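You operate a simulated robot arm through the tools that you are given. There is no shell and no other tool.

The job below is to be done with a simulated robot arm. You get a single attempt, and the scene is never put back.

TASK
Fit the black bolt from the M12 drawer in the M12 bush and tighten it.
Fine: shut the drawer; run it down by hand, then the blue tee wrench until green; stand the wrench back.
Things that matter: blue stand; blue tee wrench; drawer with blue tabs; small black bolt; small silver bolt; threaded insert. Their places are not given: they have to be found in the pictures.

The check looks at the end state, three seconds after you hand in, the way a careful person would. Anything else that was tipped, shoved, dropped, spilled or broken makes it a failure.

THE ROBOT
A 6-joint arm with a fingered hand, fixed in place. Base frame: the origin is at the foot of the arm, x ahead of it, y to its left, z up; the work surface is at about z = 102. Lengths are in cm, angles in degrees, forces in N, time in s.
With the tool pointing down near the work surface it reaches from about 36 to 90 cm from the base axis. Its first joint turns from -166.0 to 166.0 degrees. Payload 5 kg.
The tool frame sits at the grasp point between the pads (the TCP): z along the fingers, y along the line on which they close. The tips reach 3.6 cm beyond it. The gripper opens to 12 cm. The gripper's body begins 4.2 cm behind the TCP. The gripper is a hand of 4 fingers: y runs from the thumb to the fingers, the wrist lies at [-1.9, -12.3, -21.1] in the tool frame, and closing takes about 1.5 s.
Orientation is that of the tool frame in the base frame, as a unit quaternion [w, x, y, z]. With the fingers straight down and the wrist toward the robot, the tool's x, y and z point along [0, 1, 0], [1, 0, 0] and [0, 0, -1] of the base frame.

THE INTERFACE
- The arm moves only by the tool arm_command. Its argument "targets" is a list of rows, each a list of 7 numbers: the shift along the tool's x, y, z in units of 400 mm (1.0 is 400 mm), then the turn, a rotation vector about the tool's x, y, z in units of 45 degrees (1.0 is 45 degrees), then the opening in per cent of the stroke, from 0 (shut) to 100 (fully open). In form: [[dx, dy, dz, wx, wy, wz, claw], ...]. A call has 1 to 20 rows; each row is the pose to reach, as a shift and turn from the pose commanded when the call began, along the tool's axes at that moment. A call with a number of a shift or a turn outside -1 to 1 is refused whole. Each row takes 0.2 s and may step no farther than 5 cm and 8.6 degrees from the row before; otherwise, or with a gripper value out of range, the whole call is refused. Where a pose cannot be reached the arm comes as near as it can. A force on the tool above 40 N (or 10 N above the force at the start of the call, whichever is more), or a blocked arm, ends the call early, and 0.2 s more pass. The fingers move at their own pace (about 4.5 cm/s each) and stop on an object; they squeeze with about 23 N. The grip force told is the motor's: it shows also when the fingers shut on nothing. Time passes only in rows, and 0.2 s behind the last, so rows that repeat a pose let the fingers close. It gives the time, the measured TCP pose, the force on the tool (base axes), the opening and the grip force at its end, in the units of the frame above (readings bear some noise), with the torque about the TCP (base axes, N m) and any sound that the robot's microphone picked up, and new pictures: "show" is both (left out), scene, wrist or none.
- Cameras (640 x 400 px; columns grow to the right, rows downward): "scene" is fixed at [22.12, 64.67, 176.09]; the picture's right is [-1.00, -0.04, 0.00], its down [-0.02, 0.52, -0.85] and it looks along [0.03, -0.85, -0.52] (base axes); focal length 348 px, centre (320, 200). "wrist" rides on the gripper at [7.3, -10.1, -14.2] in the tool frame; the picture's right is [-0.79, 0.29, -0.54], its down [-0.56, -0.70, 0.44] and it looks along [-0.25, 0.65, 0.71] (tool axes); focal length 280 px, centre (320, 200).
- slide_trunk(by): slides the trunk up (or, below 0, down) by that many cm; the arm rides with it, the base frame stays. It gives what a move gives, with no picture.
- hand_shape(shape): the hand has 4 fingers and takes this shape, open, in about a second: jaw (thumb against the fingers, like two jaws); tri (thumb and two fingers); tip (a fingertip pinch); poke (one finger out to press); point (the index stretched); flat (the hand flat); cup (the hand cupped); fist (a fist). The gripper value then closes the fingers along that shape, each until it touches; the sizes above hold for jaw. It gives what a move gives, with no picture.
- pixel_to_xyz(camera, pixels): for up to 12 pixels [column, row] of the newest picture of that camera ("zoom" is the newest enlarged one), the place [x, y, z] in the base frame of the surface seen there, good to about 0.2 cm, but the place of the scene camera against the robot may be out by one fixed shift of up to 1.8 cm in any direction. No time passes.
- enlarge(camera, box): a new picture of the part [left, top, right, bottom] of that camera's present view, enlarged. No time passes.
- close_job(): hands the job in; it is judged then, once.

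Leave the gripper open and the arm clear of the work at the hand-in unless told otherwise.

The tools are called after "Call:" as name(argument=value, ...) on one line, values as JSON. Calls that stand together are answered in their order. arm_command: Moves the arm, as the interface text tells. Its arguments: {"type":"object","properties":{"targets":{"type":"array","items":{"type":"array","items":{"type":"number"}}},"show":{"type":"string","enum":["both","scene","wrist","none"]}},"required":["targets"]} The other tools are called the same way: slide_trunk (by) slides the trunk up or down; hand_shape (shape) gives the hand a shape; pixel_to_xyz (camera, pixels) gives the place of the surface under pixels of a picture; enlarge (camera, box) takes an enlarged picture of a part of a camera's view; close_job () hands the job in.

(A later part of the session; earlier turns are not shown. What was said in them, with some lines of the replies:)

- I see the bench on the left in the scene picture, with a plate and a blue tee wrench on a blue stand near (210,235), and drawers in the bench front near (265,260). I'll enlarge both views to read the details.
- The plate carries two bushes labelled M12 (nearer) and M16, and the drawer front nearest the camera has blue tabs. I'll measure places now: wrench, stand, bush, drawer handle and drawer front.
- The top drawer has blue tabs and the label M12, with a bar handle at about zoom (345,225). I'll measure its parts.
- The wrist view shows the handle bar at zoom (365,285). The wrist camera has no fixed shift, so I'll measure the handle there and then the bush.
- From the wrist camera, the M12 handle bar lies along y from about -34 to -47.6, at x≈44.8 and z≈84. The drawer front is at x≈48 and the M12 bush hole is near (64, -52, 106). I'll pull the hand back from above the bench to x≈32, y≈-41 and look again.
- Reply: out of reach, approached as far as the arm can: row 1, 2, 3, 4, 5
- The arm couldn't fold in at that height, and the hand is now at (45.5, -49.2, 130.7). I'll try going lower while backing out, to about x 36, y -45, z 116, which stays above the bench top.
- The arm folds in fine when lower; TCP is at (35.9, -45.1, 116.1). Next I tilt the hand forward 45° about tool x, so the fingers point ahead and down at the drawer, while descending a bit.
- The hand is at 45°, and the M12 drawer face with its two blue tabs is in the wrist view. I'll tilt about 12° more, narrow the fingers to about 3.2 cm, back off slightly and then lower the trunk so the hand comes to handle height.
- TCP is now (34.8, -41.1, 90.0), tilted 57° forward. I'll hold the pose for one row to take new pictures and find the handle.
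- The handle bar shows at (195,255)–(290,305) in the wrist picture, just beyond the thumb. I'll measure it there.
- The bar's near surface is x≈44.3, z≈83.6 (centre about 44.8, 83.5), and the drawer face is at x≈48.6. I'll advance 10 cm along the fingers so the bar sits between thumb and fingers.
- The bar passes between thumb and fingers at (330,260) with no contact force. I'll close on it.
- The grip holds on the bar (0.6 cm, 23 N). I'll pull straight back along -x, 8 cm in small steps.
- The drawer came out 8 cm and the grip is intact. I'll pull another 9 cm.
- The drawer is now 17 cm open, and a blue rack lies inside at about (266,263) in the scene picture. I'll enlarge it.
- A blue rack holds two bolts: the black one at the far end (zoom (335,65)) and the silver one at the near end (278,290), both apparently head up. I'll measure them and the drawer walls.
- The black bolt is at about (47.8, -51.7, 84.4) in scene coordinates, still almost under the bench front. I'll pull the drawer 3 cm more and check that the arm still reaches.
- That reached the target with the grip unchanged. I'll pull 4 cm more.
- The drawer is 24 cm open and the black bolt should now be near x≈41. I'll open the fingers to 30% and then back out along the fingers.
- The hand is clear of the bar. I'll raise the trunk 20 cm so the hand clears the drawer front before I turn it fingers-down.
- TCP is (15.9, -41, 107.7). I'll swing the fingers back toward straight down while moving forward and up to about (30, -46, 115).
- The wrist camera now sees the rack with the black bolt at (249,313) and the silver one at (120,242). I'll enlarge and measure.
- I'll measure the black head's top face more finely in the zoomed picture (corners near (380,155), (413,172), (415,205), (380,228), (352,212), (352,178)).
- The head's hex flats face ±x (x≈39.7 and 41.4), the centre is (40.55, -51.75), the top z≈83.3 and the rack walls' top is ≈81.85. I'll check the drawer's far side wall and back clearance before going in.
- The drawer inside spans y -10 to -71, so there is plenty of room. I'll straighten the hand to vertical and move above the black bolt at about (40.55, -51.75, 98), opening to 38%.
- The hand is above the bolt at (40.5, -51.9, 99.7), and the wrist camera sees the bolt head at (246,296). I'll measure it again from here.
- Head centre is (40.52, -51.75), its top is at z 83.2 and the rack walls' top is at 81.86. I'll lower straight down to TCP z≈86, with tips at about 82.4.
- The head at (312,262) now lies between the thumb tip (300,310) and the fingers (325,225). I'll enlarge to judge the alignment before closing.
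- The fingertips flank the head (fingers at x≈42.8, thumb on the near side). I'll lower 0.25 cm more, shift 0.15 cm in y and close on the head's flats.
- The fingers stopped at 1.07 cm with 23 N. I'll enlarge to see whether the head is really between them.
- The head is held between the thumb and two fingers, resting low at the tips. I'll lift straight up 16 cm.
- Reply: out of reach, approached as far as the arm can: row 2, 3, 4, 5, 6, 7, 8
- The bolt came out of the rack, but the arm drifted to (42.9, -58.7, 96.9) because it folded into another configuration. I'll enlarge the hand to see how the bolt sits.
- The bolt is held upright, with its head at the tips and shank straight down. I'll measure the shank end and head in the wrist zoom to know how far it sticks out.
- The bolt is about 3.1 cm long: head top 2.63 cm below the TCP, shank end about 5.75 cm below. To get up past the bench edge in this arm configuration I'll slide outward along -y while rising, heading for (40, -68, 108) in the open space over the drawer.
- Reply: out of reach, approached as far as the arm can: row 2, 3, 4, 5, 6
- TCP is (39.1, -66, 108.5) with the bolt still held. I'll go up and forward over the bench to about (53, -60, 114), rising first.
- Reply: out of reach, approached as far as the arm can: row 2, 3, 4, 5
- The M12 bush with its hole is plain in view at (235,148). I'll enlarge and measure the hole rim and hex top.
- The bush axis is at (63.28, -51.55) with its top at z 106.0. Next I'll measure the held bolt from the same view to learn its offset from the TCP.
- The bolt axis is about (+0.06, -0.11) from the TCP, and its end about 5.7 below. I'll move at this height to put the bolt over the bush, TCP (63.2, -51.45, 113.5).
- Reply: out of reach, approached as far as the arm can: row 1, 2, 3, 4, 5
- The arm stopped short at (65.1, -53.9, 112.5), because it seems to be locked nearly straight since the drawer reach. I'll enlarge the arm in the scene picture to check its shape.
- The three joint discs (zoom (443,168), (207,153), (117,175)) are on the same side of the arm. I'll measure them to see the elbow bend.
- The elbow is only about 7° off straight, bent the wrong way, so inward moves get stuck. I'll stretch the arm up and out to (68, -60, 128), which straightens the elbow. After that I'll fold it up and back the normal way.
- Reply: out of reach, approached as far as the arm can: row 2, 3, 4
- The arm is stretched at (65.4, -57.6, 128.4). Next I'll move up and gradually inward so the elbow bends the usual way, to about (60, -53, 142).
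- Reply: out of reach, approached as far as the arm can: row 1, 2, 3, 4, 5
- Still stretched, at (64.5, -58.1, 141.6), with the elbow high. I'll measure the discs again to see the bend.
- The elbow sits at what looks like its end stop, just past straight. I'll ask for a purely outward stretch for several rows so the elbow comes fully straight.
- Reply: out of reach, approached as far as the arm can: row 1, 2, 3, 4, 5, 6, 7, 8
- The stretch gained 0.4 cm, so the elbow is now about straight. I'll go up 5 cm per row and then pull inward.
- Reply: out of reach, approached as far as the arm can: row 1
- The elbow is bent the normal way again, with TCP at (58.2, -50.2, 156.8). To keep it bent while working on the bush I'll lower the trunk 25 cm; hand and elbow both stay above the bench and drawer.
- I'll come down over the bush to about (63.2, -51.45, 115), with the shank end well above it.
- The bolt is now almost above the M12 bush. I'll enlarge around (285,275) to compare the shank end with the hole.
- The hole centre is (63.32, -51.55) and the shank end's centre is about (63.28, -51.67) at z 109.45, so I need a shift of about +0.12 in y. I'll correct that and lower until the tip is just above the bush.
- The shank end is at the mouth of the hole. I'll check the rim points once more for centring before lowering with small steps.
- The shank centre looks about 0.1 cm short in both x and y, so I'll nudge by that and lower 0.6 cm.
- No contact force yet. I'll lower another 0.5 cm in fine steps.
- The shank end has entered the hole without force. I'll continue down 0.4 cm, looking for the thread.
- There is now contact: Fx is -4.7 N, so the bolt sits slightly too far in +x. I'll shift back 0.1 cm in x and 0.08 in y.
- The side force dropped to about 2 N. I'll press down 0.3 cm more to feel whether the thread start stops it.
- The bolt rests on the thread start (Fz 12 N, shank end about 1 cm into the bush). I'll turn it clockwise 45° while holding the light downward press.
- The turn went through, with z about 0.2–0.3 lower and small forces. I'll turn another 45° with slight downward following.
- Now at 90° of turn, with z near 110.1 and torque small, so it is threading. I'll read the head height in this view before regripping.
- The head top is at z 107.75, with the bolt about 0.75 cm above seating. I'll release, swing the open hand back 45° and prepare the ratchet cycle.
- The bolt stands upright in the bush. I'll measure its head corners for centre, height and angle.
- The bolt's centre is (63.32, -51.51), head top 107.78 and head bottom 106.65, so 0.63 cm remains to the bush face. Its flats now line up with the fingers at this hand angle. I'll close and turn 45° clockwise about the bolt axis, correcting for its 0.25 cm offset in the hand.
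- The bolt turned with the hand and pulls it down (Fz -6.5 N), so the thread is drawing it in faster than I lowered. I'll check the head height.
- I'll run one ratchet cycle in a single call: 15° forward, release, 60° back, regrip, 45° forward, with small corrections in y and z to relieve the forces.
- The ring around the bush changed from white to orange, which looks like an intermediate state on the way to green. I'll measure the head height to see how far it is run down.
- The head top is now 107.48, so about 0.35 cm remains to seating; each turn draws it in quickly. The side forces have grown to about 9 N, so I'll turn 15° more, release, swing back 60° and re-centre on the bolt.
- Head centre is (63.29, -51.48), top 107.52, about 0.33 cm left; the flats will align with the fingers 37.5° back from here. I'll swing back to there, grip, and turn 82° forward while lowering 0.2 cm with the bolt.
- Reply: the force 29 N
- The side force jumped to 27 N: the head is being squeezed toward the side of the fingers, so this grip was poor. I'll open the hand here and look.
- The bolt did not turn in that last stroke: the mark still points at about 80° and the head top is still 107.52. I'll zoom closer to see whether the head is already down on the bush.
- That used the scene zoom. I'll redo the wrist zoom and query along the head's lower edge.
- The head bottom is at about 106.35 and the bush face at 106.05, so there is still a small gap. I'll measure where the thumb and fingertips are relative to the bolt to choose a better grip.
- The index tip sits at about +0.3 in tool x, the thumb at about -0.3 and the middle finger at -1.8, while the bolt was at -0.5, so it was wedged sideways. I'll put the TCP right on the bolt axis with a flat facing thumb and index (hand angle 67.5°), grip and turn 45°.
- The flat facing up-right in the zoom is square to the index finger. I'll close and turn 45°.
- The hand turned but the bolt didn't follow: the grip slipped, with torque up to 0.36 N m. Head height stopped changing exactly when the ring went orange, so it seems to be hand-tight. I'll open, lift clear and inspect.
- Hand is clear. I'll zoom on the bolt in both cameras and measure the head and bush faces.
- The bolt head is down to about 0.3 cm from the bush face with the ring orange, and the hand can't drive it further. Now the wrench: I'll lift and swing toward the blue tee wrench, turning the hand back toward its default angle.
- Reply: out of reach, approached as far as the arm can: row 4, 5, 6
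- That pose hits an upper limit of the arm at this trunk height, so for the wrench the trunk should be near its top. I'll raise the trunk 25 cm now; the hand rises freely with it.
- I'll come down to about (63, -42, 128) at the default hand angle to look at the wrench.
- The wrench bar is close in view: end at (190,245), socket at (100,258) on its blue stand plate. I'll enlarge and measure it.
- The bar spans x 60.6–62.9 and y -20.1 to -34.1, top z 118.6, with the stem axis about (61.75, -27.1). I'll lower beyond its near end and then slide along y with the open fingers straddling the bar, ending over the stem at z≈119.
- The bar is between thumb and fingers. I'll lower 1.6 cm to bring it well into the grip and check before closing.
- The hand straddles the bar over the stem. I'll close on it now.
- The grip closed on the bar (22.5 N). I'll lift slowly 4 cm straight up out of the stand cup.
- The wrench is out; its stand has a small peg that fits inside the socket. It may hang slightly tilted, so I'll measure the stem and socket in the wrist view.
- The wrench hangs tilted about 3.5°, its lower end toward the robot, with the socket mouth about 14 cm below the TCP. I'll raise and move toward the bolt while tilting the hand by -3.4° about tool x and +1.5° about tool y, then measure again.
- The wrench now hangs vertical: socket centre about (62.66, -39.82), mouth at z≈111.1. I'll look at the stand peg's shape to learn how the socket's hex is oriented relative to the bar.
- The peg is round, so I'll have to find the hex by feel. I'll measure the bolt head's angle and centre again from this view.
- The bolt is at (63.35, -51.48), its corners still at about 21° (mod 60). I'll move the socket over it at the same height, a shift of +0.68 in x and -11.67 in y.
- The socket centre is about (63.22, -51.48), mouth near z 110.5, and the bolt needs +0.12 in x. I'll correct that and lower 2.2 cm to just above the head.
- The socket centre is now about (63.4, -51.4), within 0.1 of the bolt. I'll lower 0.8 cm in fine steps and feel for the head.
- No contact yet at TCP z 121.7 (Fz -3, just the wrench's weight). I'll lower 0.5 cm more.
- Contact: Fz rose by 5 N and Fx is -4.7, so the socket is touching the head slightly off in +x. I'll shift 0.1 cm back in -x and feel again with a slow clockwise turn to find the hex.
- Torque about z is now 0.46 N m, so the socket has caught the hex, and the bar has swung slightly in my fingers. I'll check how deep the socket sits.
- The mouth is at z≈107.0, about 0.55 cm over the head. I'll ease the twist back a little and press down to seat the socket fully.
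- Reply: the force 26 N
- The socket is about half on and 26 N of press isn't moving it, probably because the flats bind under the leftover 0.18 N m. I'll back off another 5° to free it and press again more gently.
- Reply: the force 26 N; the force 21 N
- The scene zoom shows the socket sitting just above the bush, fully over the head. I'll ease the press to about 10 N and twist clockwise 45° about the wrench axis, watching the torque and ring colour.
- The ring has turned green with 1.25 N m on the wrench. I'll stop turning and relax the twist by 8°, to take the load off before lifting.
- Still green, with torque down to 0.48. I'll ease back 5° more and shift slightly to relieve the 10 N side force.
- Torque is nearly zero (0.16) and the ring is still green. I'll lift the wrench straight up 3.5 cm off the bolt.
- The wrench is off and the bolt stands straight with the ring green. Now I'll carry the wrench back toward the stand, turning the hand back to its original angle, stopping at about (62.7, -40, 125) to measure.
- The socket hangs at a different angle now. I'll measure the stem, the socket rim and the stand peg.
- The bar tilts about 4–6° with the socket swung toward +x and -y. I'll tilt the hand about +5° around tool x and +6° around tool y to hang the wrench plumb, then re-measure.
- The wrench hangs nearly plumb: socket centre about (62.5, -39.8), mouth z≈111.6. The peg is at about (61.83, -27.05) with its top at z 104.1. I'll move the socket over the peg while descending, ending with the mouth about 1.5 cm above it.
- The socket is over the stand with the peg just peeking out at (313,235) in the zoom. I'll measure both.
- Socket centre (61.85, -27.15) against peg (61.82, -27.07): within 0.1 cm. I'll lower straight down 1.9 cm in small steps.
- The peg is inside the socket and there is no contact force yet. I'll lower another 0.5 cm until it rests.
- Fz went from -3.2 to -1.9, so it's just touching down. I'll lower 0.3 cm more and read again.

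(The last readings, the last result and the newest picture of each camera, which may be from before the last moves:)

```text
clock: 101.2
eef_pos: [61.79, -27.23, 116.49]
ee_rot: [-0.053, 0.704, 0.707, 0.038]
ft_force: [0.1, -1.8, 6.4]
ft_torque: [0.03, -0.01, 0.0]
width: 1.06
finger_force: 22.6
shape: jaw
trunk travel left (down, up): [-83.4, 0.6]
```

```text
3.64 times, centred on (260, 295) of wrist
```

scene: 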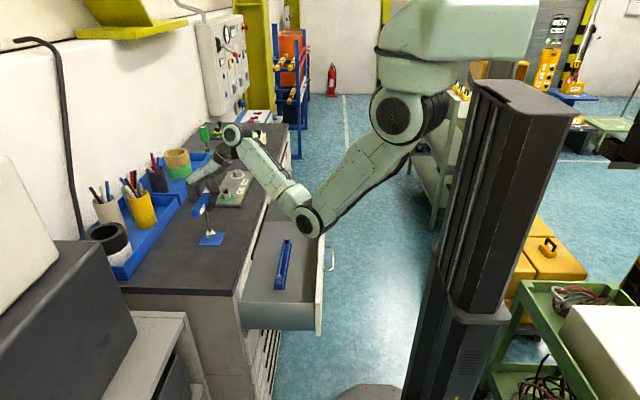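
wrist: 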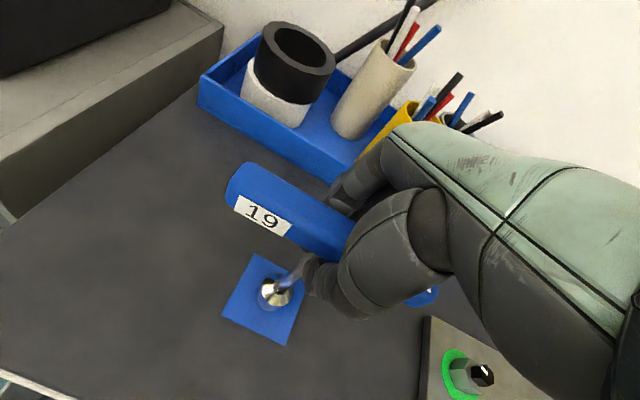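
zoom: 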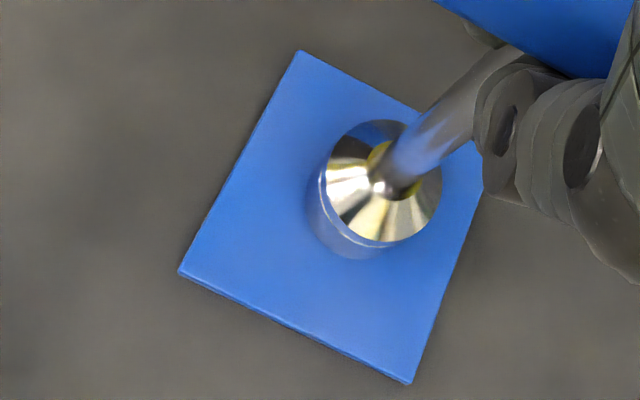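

It rests on the peg with about 9 N of press and looks the same as at the start. Before letting go I'll check how plumb it is.

Call:
pixel_to_xyz(camera="zoom", pixels=[[405, 155], [425, 135], [450, 110], [470, 90], [311, 215], [325, 238], [345, 253], [370, 257]])

Call:
pixel_to_xyz(camera="wrist", pixels=[[238, 175], [250, 172], [262, 190], [290, 200], [300, 215], [330, 235], [340, 228], [425, 300], [232, 195], [420, 305]])

```text
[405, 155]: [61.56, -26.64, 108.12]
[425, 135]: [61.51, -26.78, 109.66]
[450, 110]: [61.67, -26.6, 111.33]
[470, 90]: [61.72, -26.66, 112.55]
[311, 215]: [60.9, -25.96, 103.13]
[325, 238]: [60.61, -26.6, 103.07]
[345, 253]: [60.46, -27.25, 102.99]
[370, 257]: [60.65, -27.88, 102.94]
```

```text
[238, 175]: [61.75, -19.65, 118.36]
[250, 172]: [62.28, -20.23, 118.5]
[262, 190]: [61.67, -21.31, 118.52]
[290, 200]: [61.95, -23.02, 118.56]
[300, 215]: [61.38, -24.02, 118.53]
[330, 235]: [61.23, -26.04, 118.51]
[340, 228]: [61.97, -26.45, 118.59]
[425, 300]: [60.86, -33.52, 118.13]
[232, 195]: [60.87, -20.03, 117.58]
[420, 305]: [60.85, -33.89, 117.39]
```

The bar is level at z 118.5, as it was at the start. I'll ease off the press slightly and open the hand.

Call:
arm_command(targets=[[0.0003, 0, -0.003, 0, 0, 0, 0], [0.0003, 0, -0.003, 0, 0, 0, 10], [0.0003, 0, -0.003, 0, 0, 0, 20], [0.0003, 0, -0.003, 0, 0, 0, 30], [0.0003, 0, -0.003, 0, 0, 0, 45], [0.0003, 0, -0.003, 0, 0, 0, 60], [0.0003, 0, -0.003, 0, 0, 0, 60], [0.0003, 0, -0.003, 0, 0, 0, 60]], show="both")

Call:
enlarge(camera="scene", box=[180, 150, 240, 250])

```text
clock: 103.0
eef_pos: [62.03, -27.25, 116.44]
ee_rot: [-0.054, 0.704, 0.708, 0.037]
ft_force: [0.3, 0.4, 0.3]
ft_torque: [0.01, 0.02, 0.0]
width: 7.15
finger_force: 0.1
shape: jaw
trunk travel left (down, up): [-83.4, 0.6]
```

scene: 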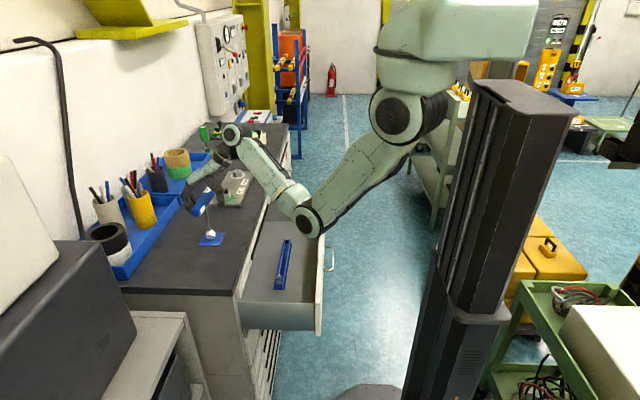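
wrist: 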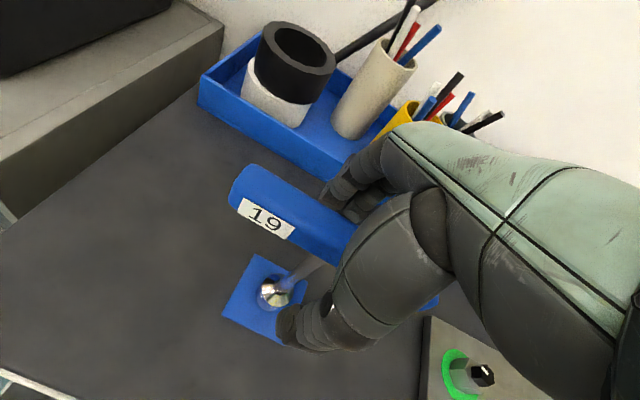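

```text
4.00 times, centred on (210, 200) of scene
```

zoom: 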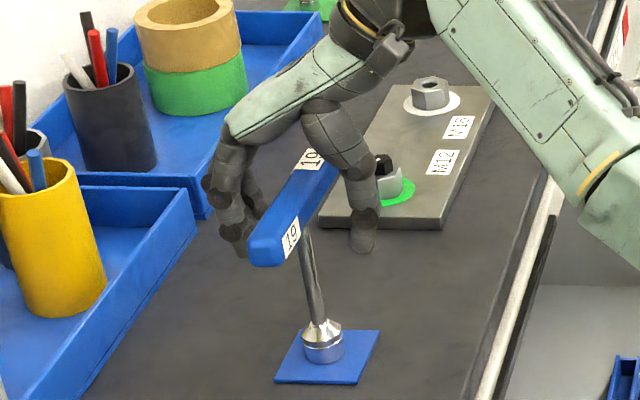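

The wrench stands by itself on the stand. I'll retreat by rising 0.8 cm and sliding back along -y with the fingers straddling the bar until clear of its end.

Call:
arm_command(targets=[[0.0026, -0.0005, -0.0198, 0, 0, 0, 60], [-0.0966, -0.0011, -0.0328, 0, 0, 0, 60], [-0.2074, -0.0019, -0.0523, 0, 0, 0, 60], [-0.319, -0.0026, -0.067, 0, 0, 0, 60]], show="both")

Call:
enlarge(camera="scene", box=[180, 150, 240, 250])

```text
clock: 104.0
eef_pos: [61.87, -40.36, 117.52]
ee_rot: [-0.055, 0.704, 0.707, 0.037]
ft_force: [0.9, -0.2, -0.3]
ft_torque: [0.03, 0.02, -0.02]
width: 7.17
finger_force: 0.0
shape: jaw
trunk travel left (down, up): [-83.4, 0.6]
```

scene: 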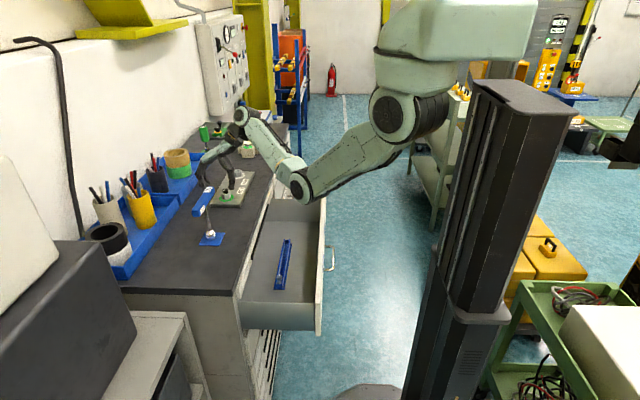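
wrist: 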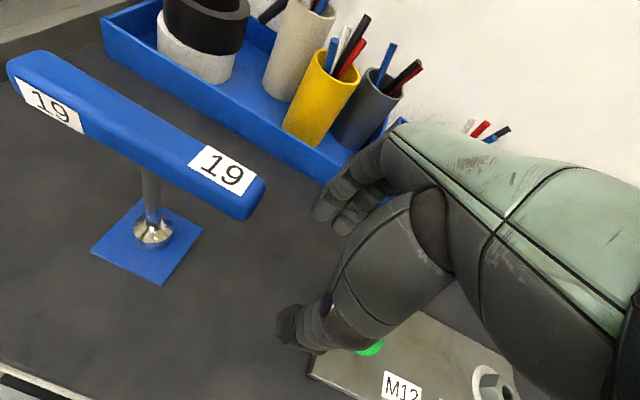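

```text
4.00 times, centred on (210, 200) of scene
```

zoom: 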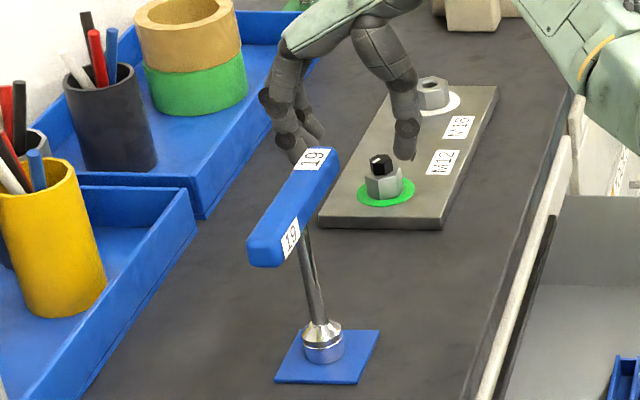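

The wrench stands steady on its stand and the ring by the bolt is green. Next is the drawer: I'll draw the hand back over the bench toward (45, -45, 119), removing the extra tilt and closing the fingers.

Call:
arm_command(targets=[[-0.02, -0.08, -0.015, -0.01, -0.04, 0, 40], [-0.05, -0.17, -0.03, -0.02, -0.08, 0, 20], [-0.07, -0.26, -0.04, -0.03, -0.12, 0, 10], [-0.095, -0.345, -0.0425, -0.036, -0.15, 0, 0], [-0.118, -0.4265, -0.0425, -0.036, -0.166, 0, 0]], show="scene")

```text
clock: 105.2
eef_pos: [44.84, -45.33, 119.08]
ee_rot: [0.003, 0.705, 0.709, 0.002]
ft_force: [0.2, 0.7, -0.3]
ft_torque: [-0.02, -0.01, -0.01]
width: 0.0
finger_force: 13.0
shape: jaw
trunk travel left (down, up): [-83.4, 0.6]
```

scene: 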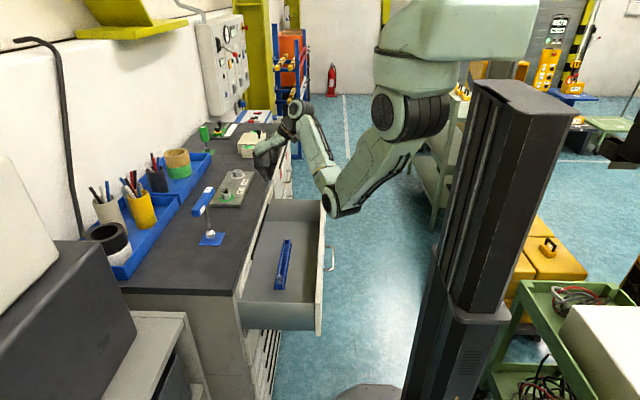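

The fingers are closed and the hand is at (44.8, -45.3, 119). I'll retrace the earlier path: first to (30, -46, 114.7) with a 12° tilt.

Call:
arm_command(targets=[[-0.004, -0.09, 0.025, -0.07, 0, 0, 0], [-0.008, -0.185, 0.055, -0.14, 0, 0, 0], [-0.012, -0.28, 0.085, -0.21, 0, 0, 0], [-0.0168, -0.371, 0.11, -0.27, 0, 0, 0]], show="none")

```text
clock: 106.2
eef_pos: [30.04, -46.06, 114.53]
ee_rot: [0.077, 0.701, 0.705, 0.076]
ft_force: [-0.6, -0.2, 0.1]
ft_torque: [0.02, 0.0, 0.01]
width: 0.0
finger_force: 23.1
shape: jaw
trunk travel left (down, up): [-83.4, 0.6]
```

Next, back over the drawer front to (16, -41, 107.7) while tilting the fingers forward by 45° more.

Call:
arm_command(targets=[[0.02, -0.055, 0.01, -0.15, 0, 0, 0], [0.04, -0.11, 0.02, -0.3, 0, 0, 0], [0.06, -0.165, 0.035, -0.45, 0, 0, 0], [0.08, -0.22, 0.05, -0.6, 0, 0, 0], [0.1, -0.275, 0.065, -0.75, 0, 0, 0], [0.115, -0.33, 0.08, -0.88, 0, 0, 0], [0.1275, -0.38, 0.097, -1.0, 0, 0, 0]], show="both")

```text
clock: 107.8
eef_pos: [15.97, -40.87, 107.57]
ee_rot: [0.34, 0.618, 0.622, 0.34]
ft_force: [-0.3, -0.5, -0.6]
ft_torque: [-0.04, 0.02, 0.02]
width: 0.0
finger_force: 22.6
shape: jaw
trunk travel left (down, up): [-83.4, 0.6]
```

scene: 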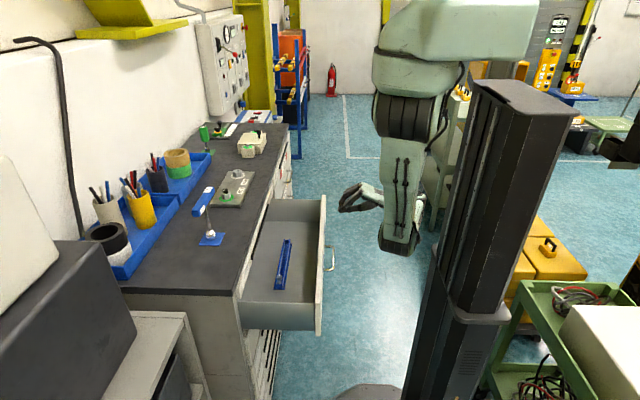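
wrist: 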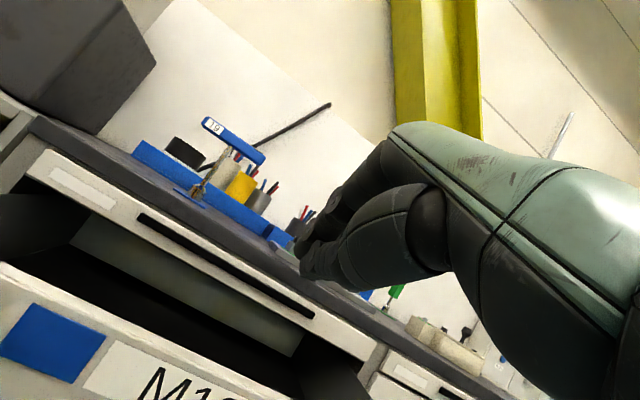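

The hand is behind the drawer front with the fingers forward. I'll lower the trunk 14.5 cm so the closed fingertips face the panel above the handle, at about z 91.

Call:
slide_trunk(by=-14.5)

Call:
arm_command(targets=[[0, 0, 0, 0, 0, 0, 0]], show="both")

```text
clock: 109.5
eef_pos: [16.08, -40.97, 92.97]
ee_rot: [0.34, 0.619, 0.621, 0.339]
ft_force: [0.0, 0.2, -0.6]
ft_torque: [0.0, -0.01, -0.02]
width: 0.0
finger_force: 23.2
shape: jaw
trunk travel left (down, up): [-68.9, 15.1]
```

```text
clock: 109.9
eef_pos: [16.15, -41.0, 93.04]
ee_rot: [0.339, 0.619, 0.622, 0.339]
ft_force: [0.1, 0.0, 0.2]
ft_torque: [-0.02, 0.01, -0.01]
width: 0.0
finger_force: 22.9
shape: jaw
trunk travel left (down, up): [-68.9, 15.1]
```

scene: 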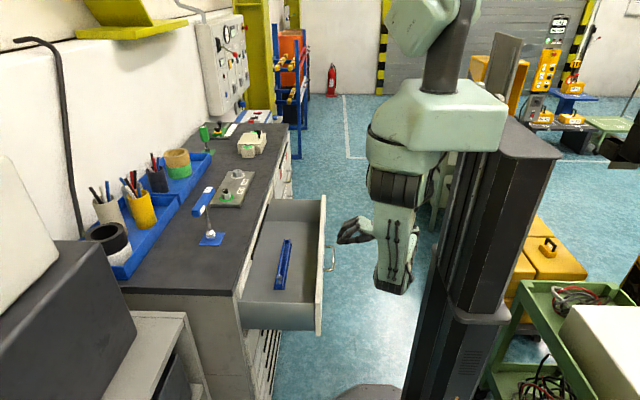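
wrist: 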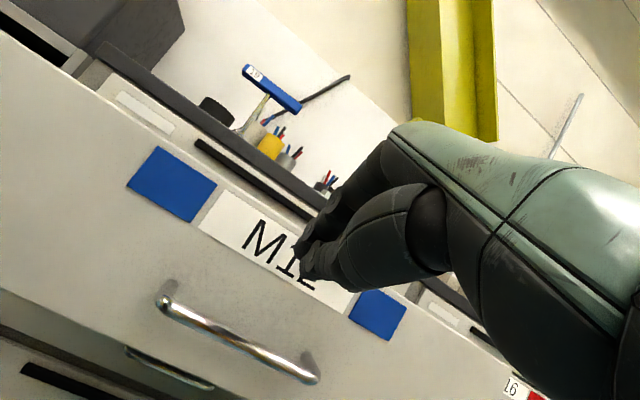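

The fingertips point at the M12 label with the handle well below. I'll push along +x, starting gently, 16 cm in this call.

Call:
arm_command(targets=[[0, 0.027, 0.042, 0, 0, 0, 0], [0, 0.054, 0.084, 0, 0, 0, 0], [0, 0.0675, 0.105, 0, 0, 0, 0], [0, 0.081, 0.126, 0, 0, 0, 0], [0, 0.0972, 0.1515, 0, 0, 0, 0], [0, 0.1148, 0.1788, 0, 0, 0, 0], [0, 0.135, 0.2104, 0, 0, 0, 0], [0, 0.1553, 0.242, 0, 0, 0, 0], [0, 0.1755, 0.2735, 0, 0, 0, 0], [0, 0.1958, 0.3051, 0, 0, 0, 0], [0, 0.216, 0.3366, 0, 0, 0, 0]], show="both")

```text
clock: 112.3
eef_pos: [32.25, -40.91, 92.88]
ee_rot: [0.34, 0.619, 0.621, 0.34]
ft_force: [-0.4, -0.5, 1.0]
ft_torque: [-0.01, -0.02, -0.01]
width: 0.0
finger_force: 22.7
shape: jaw
trunk travel left (down, up): [-68.9, 15.1]
```

scene: 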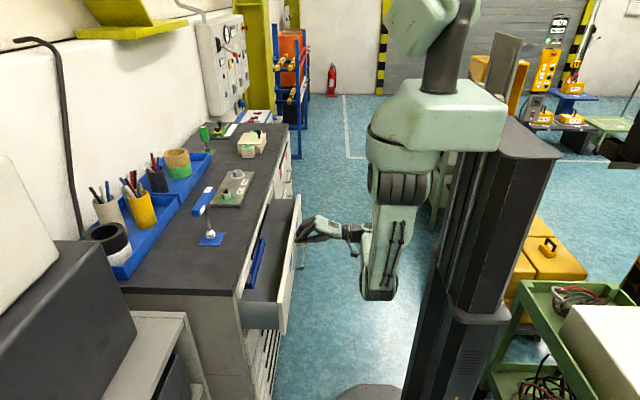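
wrist: 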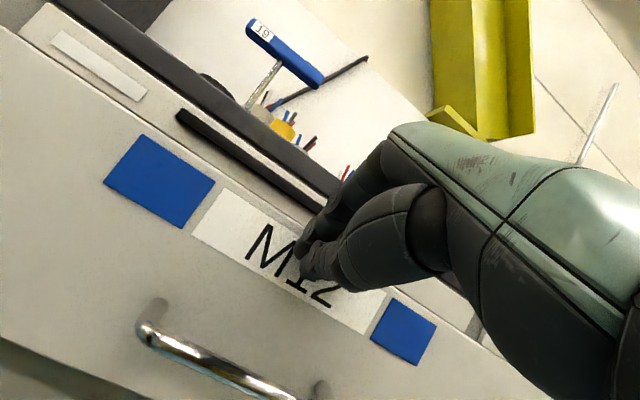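

The drawer is moving in smoothly with the rack undisturbed. I'll push the remaining 13–14 cm, slowing at the end.

Call:
arm_command(targets=[[0, 0.0135, 0.021, 0, 0, 0, 0], [0, 0.0338, 0.0526, 0, 0, 0, 0], [0, 0.054, 0.0842, 0, 0, 0, 0], [0, 0.0743, 0.1157, 0, 0, 0, 0], [0, 0.0945, 0.1473, 0, 0, 0, 0], [0, 0.1148, 0.1788, 0, 0, 0, 0], [0, 0.135, 0.2104, 0, 0, 0, 0], [0, 0.1485, 0.2314, 0, 0, 0, 0], [0, 0.1553, 0.242, 0, 0, 0, 0], [0, 0.162, 0.2525, 0, 0, 0, 0], [0, 0.1674, 0.2609, 0, 0, 0, 0], [0, 0.1728, 0.2693, 0, 0, 0, 0]], show="both")

```text
clock: 114.9
eef_pos: [44.97, -40.69, 93.09]
ee_rot: [0.339, 0.619, 0.622, 0.34]
ft_force: [-2.1, -1.0, -0.2]
ft_torque: [-0.01, 0.0, 0.0]
width: 0.0
finger_force: 23.0
shape: jaw
trunk travel left (down, up): [-68.9, 15.1]
```

scene: 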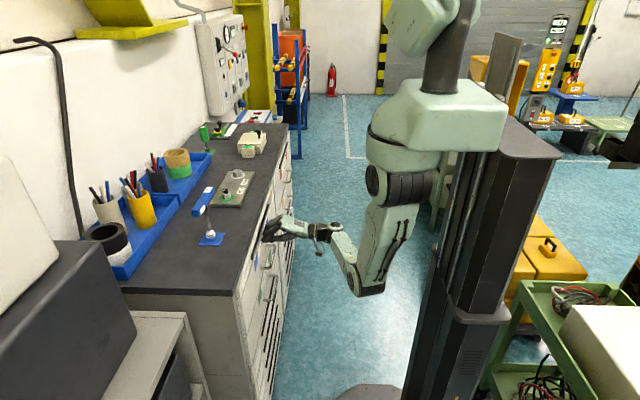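
wrist: 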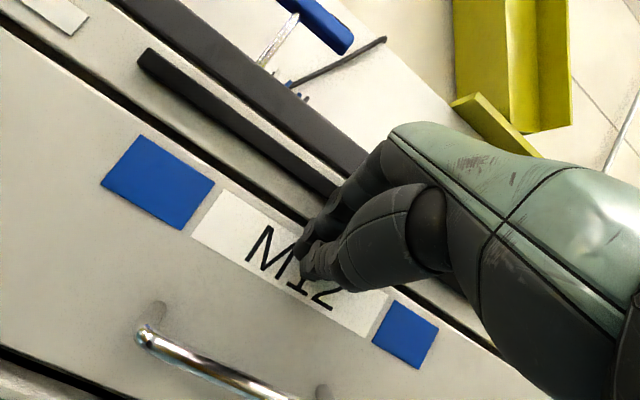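

The drawer is nearly shut. I'll measure its face against the neighbouring fronts to see whether any gap remains.

Call:
pixel_to_xyz(camera="wrist", pixels=[[80, 130], [60, 200], [150, 260], [230, 200], [430, 330], [200, 300], [100, 80], [350, 320], [40, 30], [240, 130], [460, 300], [520, 360]])

Call:
enlarge(camera="scene", box=[230, 190, 310, 310])

```text
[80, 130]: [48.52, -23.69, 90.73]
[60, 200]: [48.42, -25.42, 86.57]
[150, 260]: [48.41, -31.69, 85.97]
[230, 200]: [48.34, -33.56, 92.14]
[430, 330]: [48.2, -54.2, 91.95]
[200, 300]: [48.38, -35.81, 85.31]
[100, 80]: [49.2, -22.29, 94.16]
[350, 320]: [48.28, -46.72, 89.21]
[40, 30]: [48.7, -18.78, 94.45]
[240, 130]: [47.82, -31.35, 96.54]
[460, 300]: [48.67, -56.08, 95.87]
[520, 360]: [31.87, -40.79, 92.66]
```

```text
3.33 times, centred on (270, 250) of scene
```

zoom: 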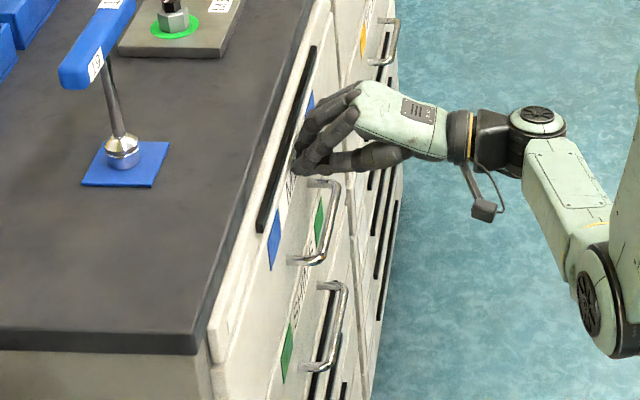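

The face is at x≈48.35 against 48.65 when it was shut, so about 0.3 cm remains. I'll push a further 0.8 cm in small steps.

Call:
arm_command(targets=[[0, 0.0027, 0.0042, 0, 0, 0, 0], [0, 0.0054, 0.0084, 0, 0, 0, 0], [0, 0.0081, 0.0126, 0, 0, 0, 0], [0, 0.0108, 0.0168, 0, 0, 0, 0], [0, 0.0108, 0.0168, 0, 0, 0, 0]], show="wrist")

Call:
pixel_to_xyz(camera="wrist", pixels=[[80, 130], [60, 200], [150, 260], [230, 200], [430, 330], [200, 300], [350, 320], [100, 80], [40, 30], [460, 300]])

```text
clock: 116.1
eef_pos: [45.41, -40.8, 93.24]
ee_rot: [0.34, 0.618, 0.621, 0.341]
ft_force: [-23.5, 2.0, 6.8]
ft_torque: [0.06, 0.14, 0.18]
width: 0.02
finger_force: 22.7
shape: jaw
trunk travel left (down, up): [-68.9, 15.1]
```

wrist: 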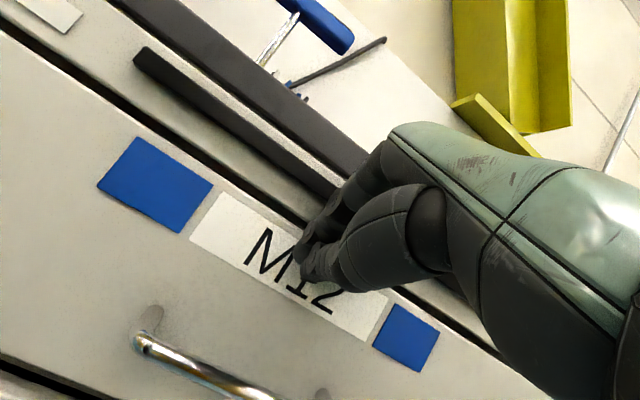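

```text
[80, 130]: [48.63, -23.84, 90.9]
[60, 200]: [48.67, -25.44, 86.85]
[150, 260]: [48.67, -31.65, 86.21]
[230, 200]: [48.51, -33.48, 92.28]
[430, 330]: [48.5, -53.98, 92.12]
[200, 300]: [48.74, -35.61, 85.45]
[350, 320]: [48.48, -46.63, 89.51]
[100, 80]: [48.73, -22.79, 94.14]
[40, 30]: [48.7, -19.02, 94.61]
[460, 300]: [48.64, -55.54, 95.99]
```

Fx is -23 N and the face is at 48.6, so the drawer is fully shut. I'll back the hand away 12 cm and look.

Call:
arm_command(targets=[[0, -0.0135, -0.021, 0, 0, 0, 0], [0, -0.0405, -0.0631, 0, 0, 0, 0], [0, -0.081, -0.1262, 0, 0, 0, 0], [0, -0.1215, -0.1894, 0, 0, 0, 20], [0, -0.162, -0.2525, 0, 0, 0, 40]], show="both")

Call:
enlarge(camera="scene", box=[180, 160, 310, 310])

Call:
pixel_to_xyz(camera="wrist", pixels=[[80, 180], [120, 230], [150, 260], [260, 240], [200, 300], [350, 320], [100, 130], [60, 60]])

```text
clock: 117.3
eef_pos: [33.51, -40.91, 93.0]
ee_rot: [0.338, 0.618, 0.622, 0.341]
ft_force: [-0.4, -0.2, 0.3]
ft_torque: [0.0, -0.03, 0.0]
width: 2.79
finger_force: 0.1
shape: jaw
trunk travel left (down, up): [-68.9, 15.1]
```

scene: 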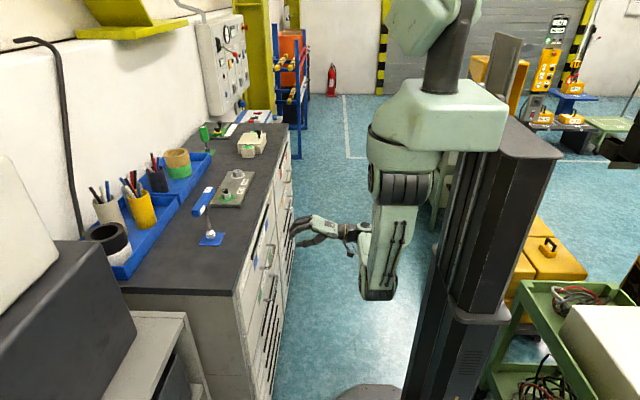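
wrist: 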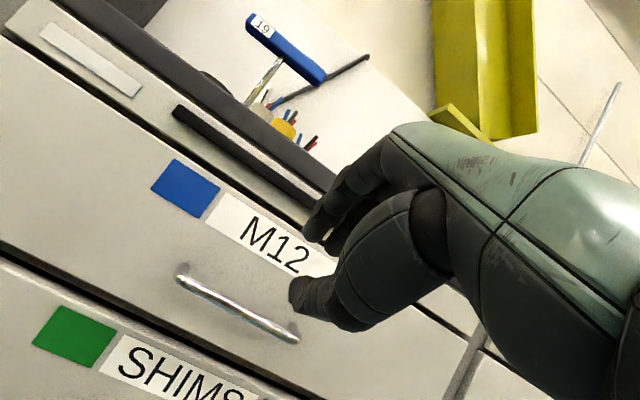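

```text
2.67 times, centred on (245, 235) of scene
```

zoom: 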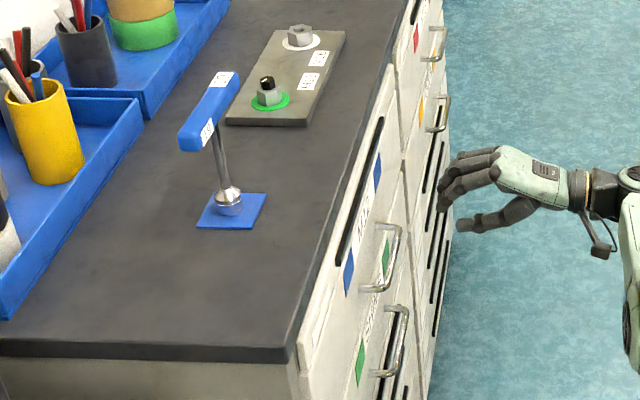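

```text
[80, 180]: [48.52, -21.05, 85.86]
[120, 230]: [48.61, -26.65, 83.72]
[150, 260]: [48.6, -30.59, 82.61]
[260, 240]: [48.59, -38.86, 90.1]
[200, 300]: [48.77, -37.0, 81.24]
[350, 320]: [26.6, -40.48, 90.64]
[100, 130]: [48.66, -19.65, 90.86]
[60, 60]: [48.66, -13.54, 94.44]
```

The drawer stays shut at x 48.6. I'll take a last close look at the bolt and the wrench.

Call:
enlarge(camera="scene", box=[222, 180, 252, 210])

Call:
pixel_to_xyz(camera="scene", pixels=[[230, 191], [230, 194], [231, 199], [208, 195], [200, 212], [204, 205]])

Call:
enlarge(camera="scene", box=[185, 180, 235, 250])

```text
13.33 times, centred on (237, 195) of scene
```

zoom: 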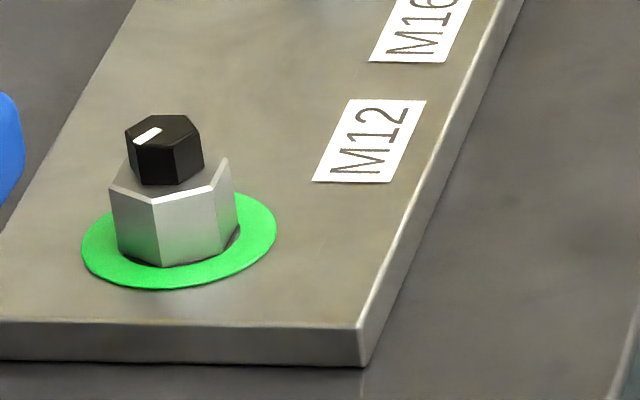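

```text
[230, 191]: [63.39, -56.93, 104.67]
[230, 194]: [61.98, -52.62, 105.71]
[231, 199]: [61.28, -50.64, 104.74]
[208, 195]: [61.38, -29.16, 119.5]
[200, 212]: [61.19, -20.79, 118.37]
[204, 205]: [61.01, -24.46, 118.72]
```

```text
5.71 times, centred on (210, 215) of scene
```

zoom: 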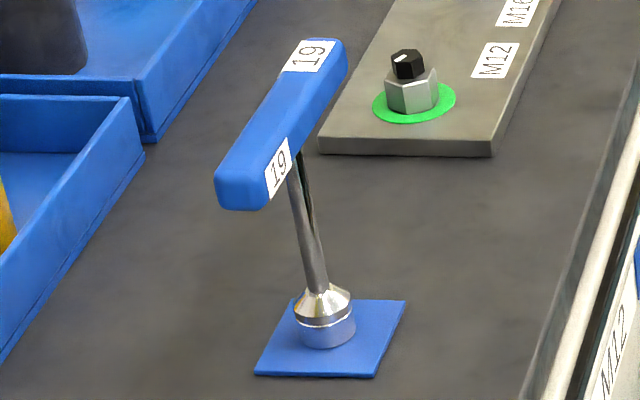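

Bolt upright with a green ring, wrench upright on its stand, drawer shut, silver bolt left in its rack. I'll draw the hand back another 9 cm and open it fully.

Call:
arm_command(targets=[[0, -0.0405, -0.0631, 0, 0, 0, 50], [0, -0.081, -0.1262, 0, 0, 0, 70], [0, -0.1215, -0.1894, 0, 0, 0, 100], [0, -0.1215, -0.1894, 0, 0, 0, 100], [0, -0.1215, -0.1894, 0, 0, 0, 100], [0, -0.1215, -0.1894, 0, 0, 0, 100], [0, -0.1215, -0.1894, 0, 0, 0, 100]], show="both")

```text
clock: 118.9
eef_pos: [24.55, -40.94, 93.1]
ee_rot: [0.339, 0.619, 0.622, 0.34]
ft_force: [0.8, 0.2, 0.3]
ft_torque: [-0.01, 0.01, 0.0]
width: 11.95
finger_force: 0.0
shape: jaw
trunk travel left (down, up): [-68.9, 15.1]
```

scene: 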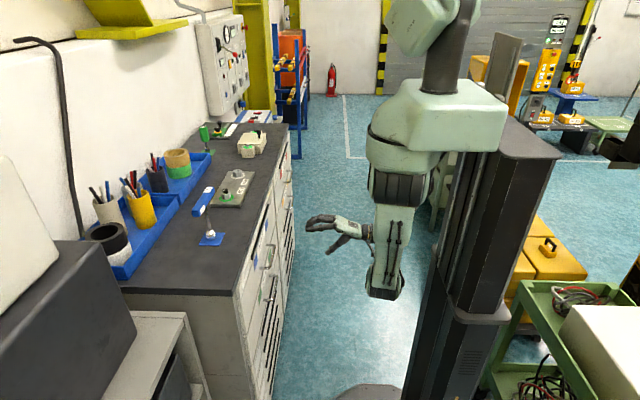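
wrist: 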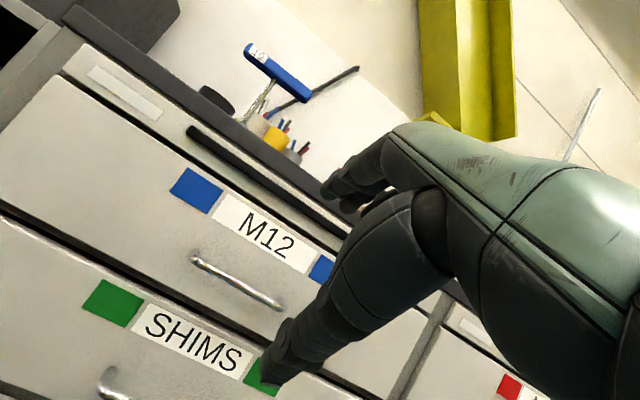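

The gripper is fully open and clear at (24.6, -41, 93). The drawer is shut, the wrench is on its stand and the M12 ring is green. I'm handing the job in.

Call:
close_job()

```text
The job is handed in.
```

I handed the job in with the black bolt fitted in the M12 bush and tightened until the ring turned green. The result of the check has not come back.

- **Bolt:** I ran it down by hand until my grip slipped and it would turn no further. The head was then about 0.3 cm above the bush face and the ring was orange. The wrench finished it, with about 1.25 N m on it when the ring turned green. The ring was still green in the last picture. I did not measure the head gap again after tightening.
- **Wrench:** It is back upright on the blue stand, with its bar level at the same height as at the start.
- **Drawer:** I pushed it until it hit its stop, and the face measures the same as it did when shut at the start. The silver bolt stayed in its rack.
- **Hand:** It is open and drawn back about 24 cm from the drawer front.

I saw nothing else moved or knocked in the final pictures.
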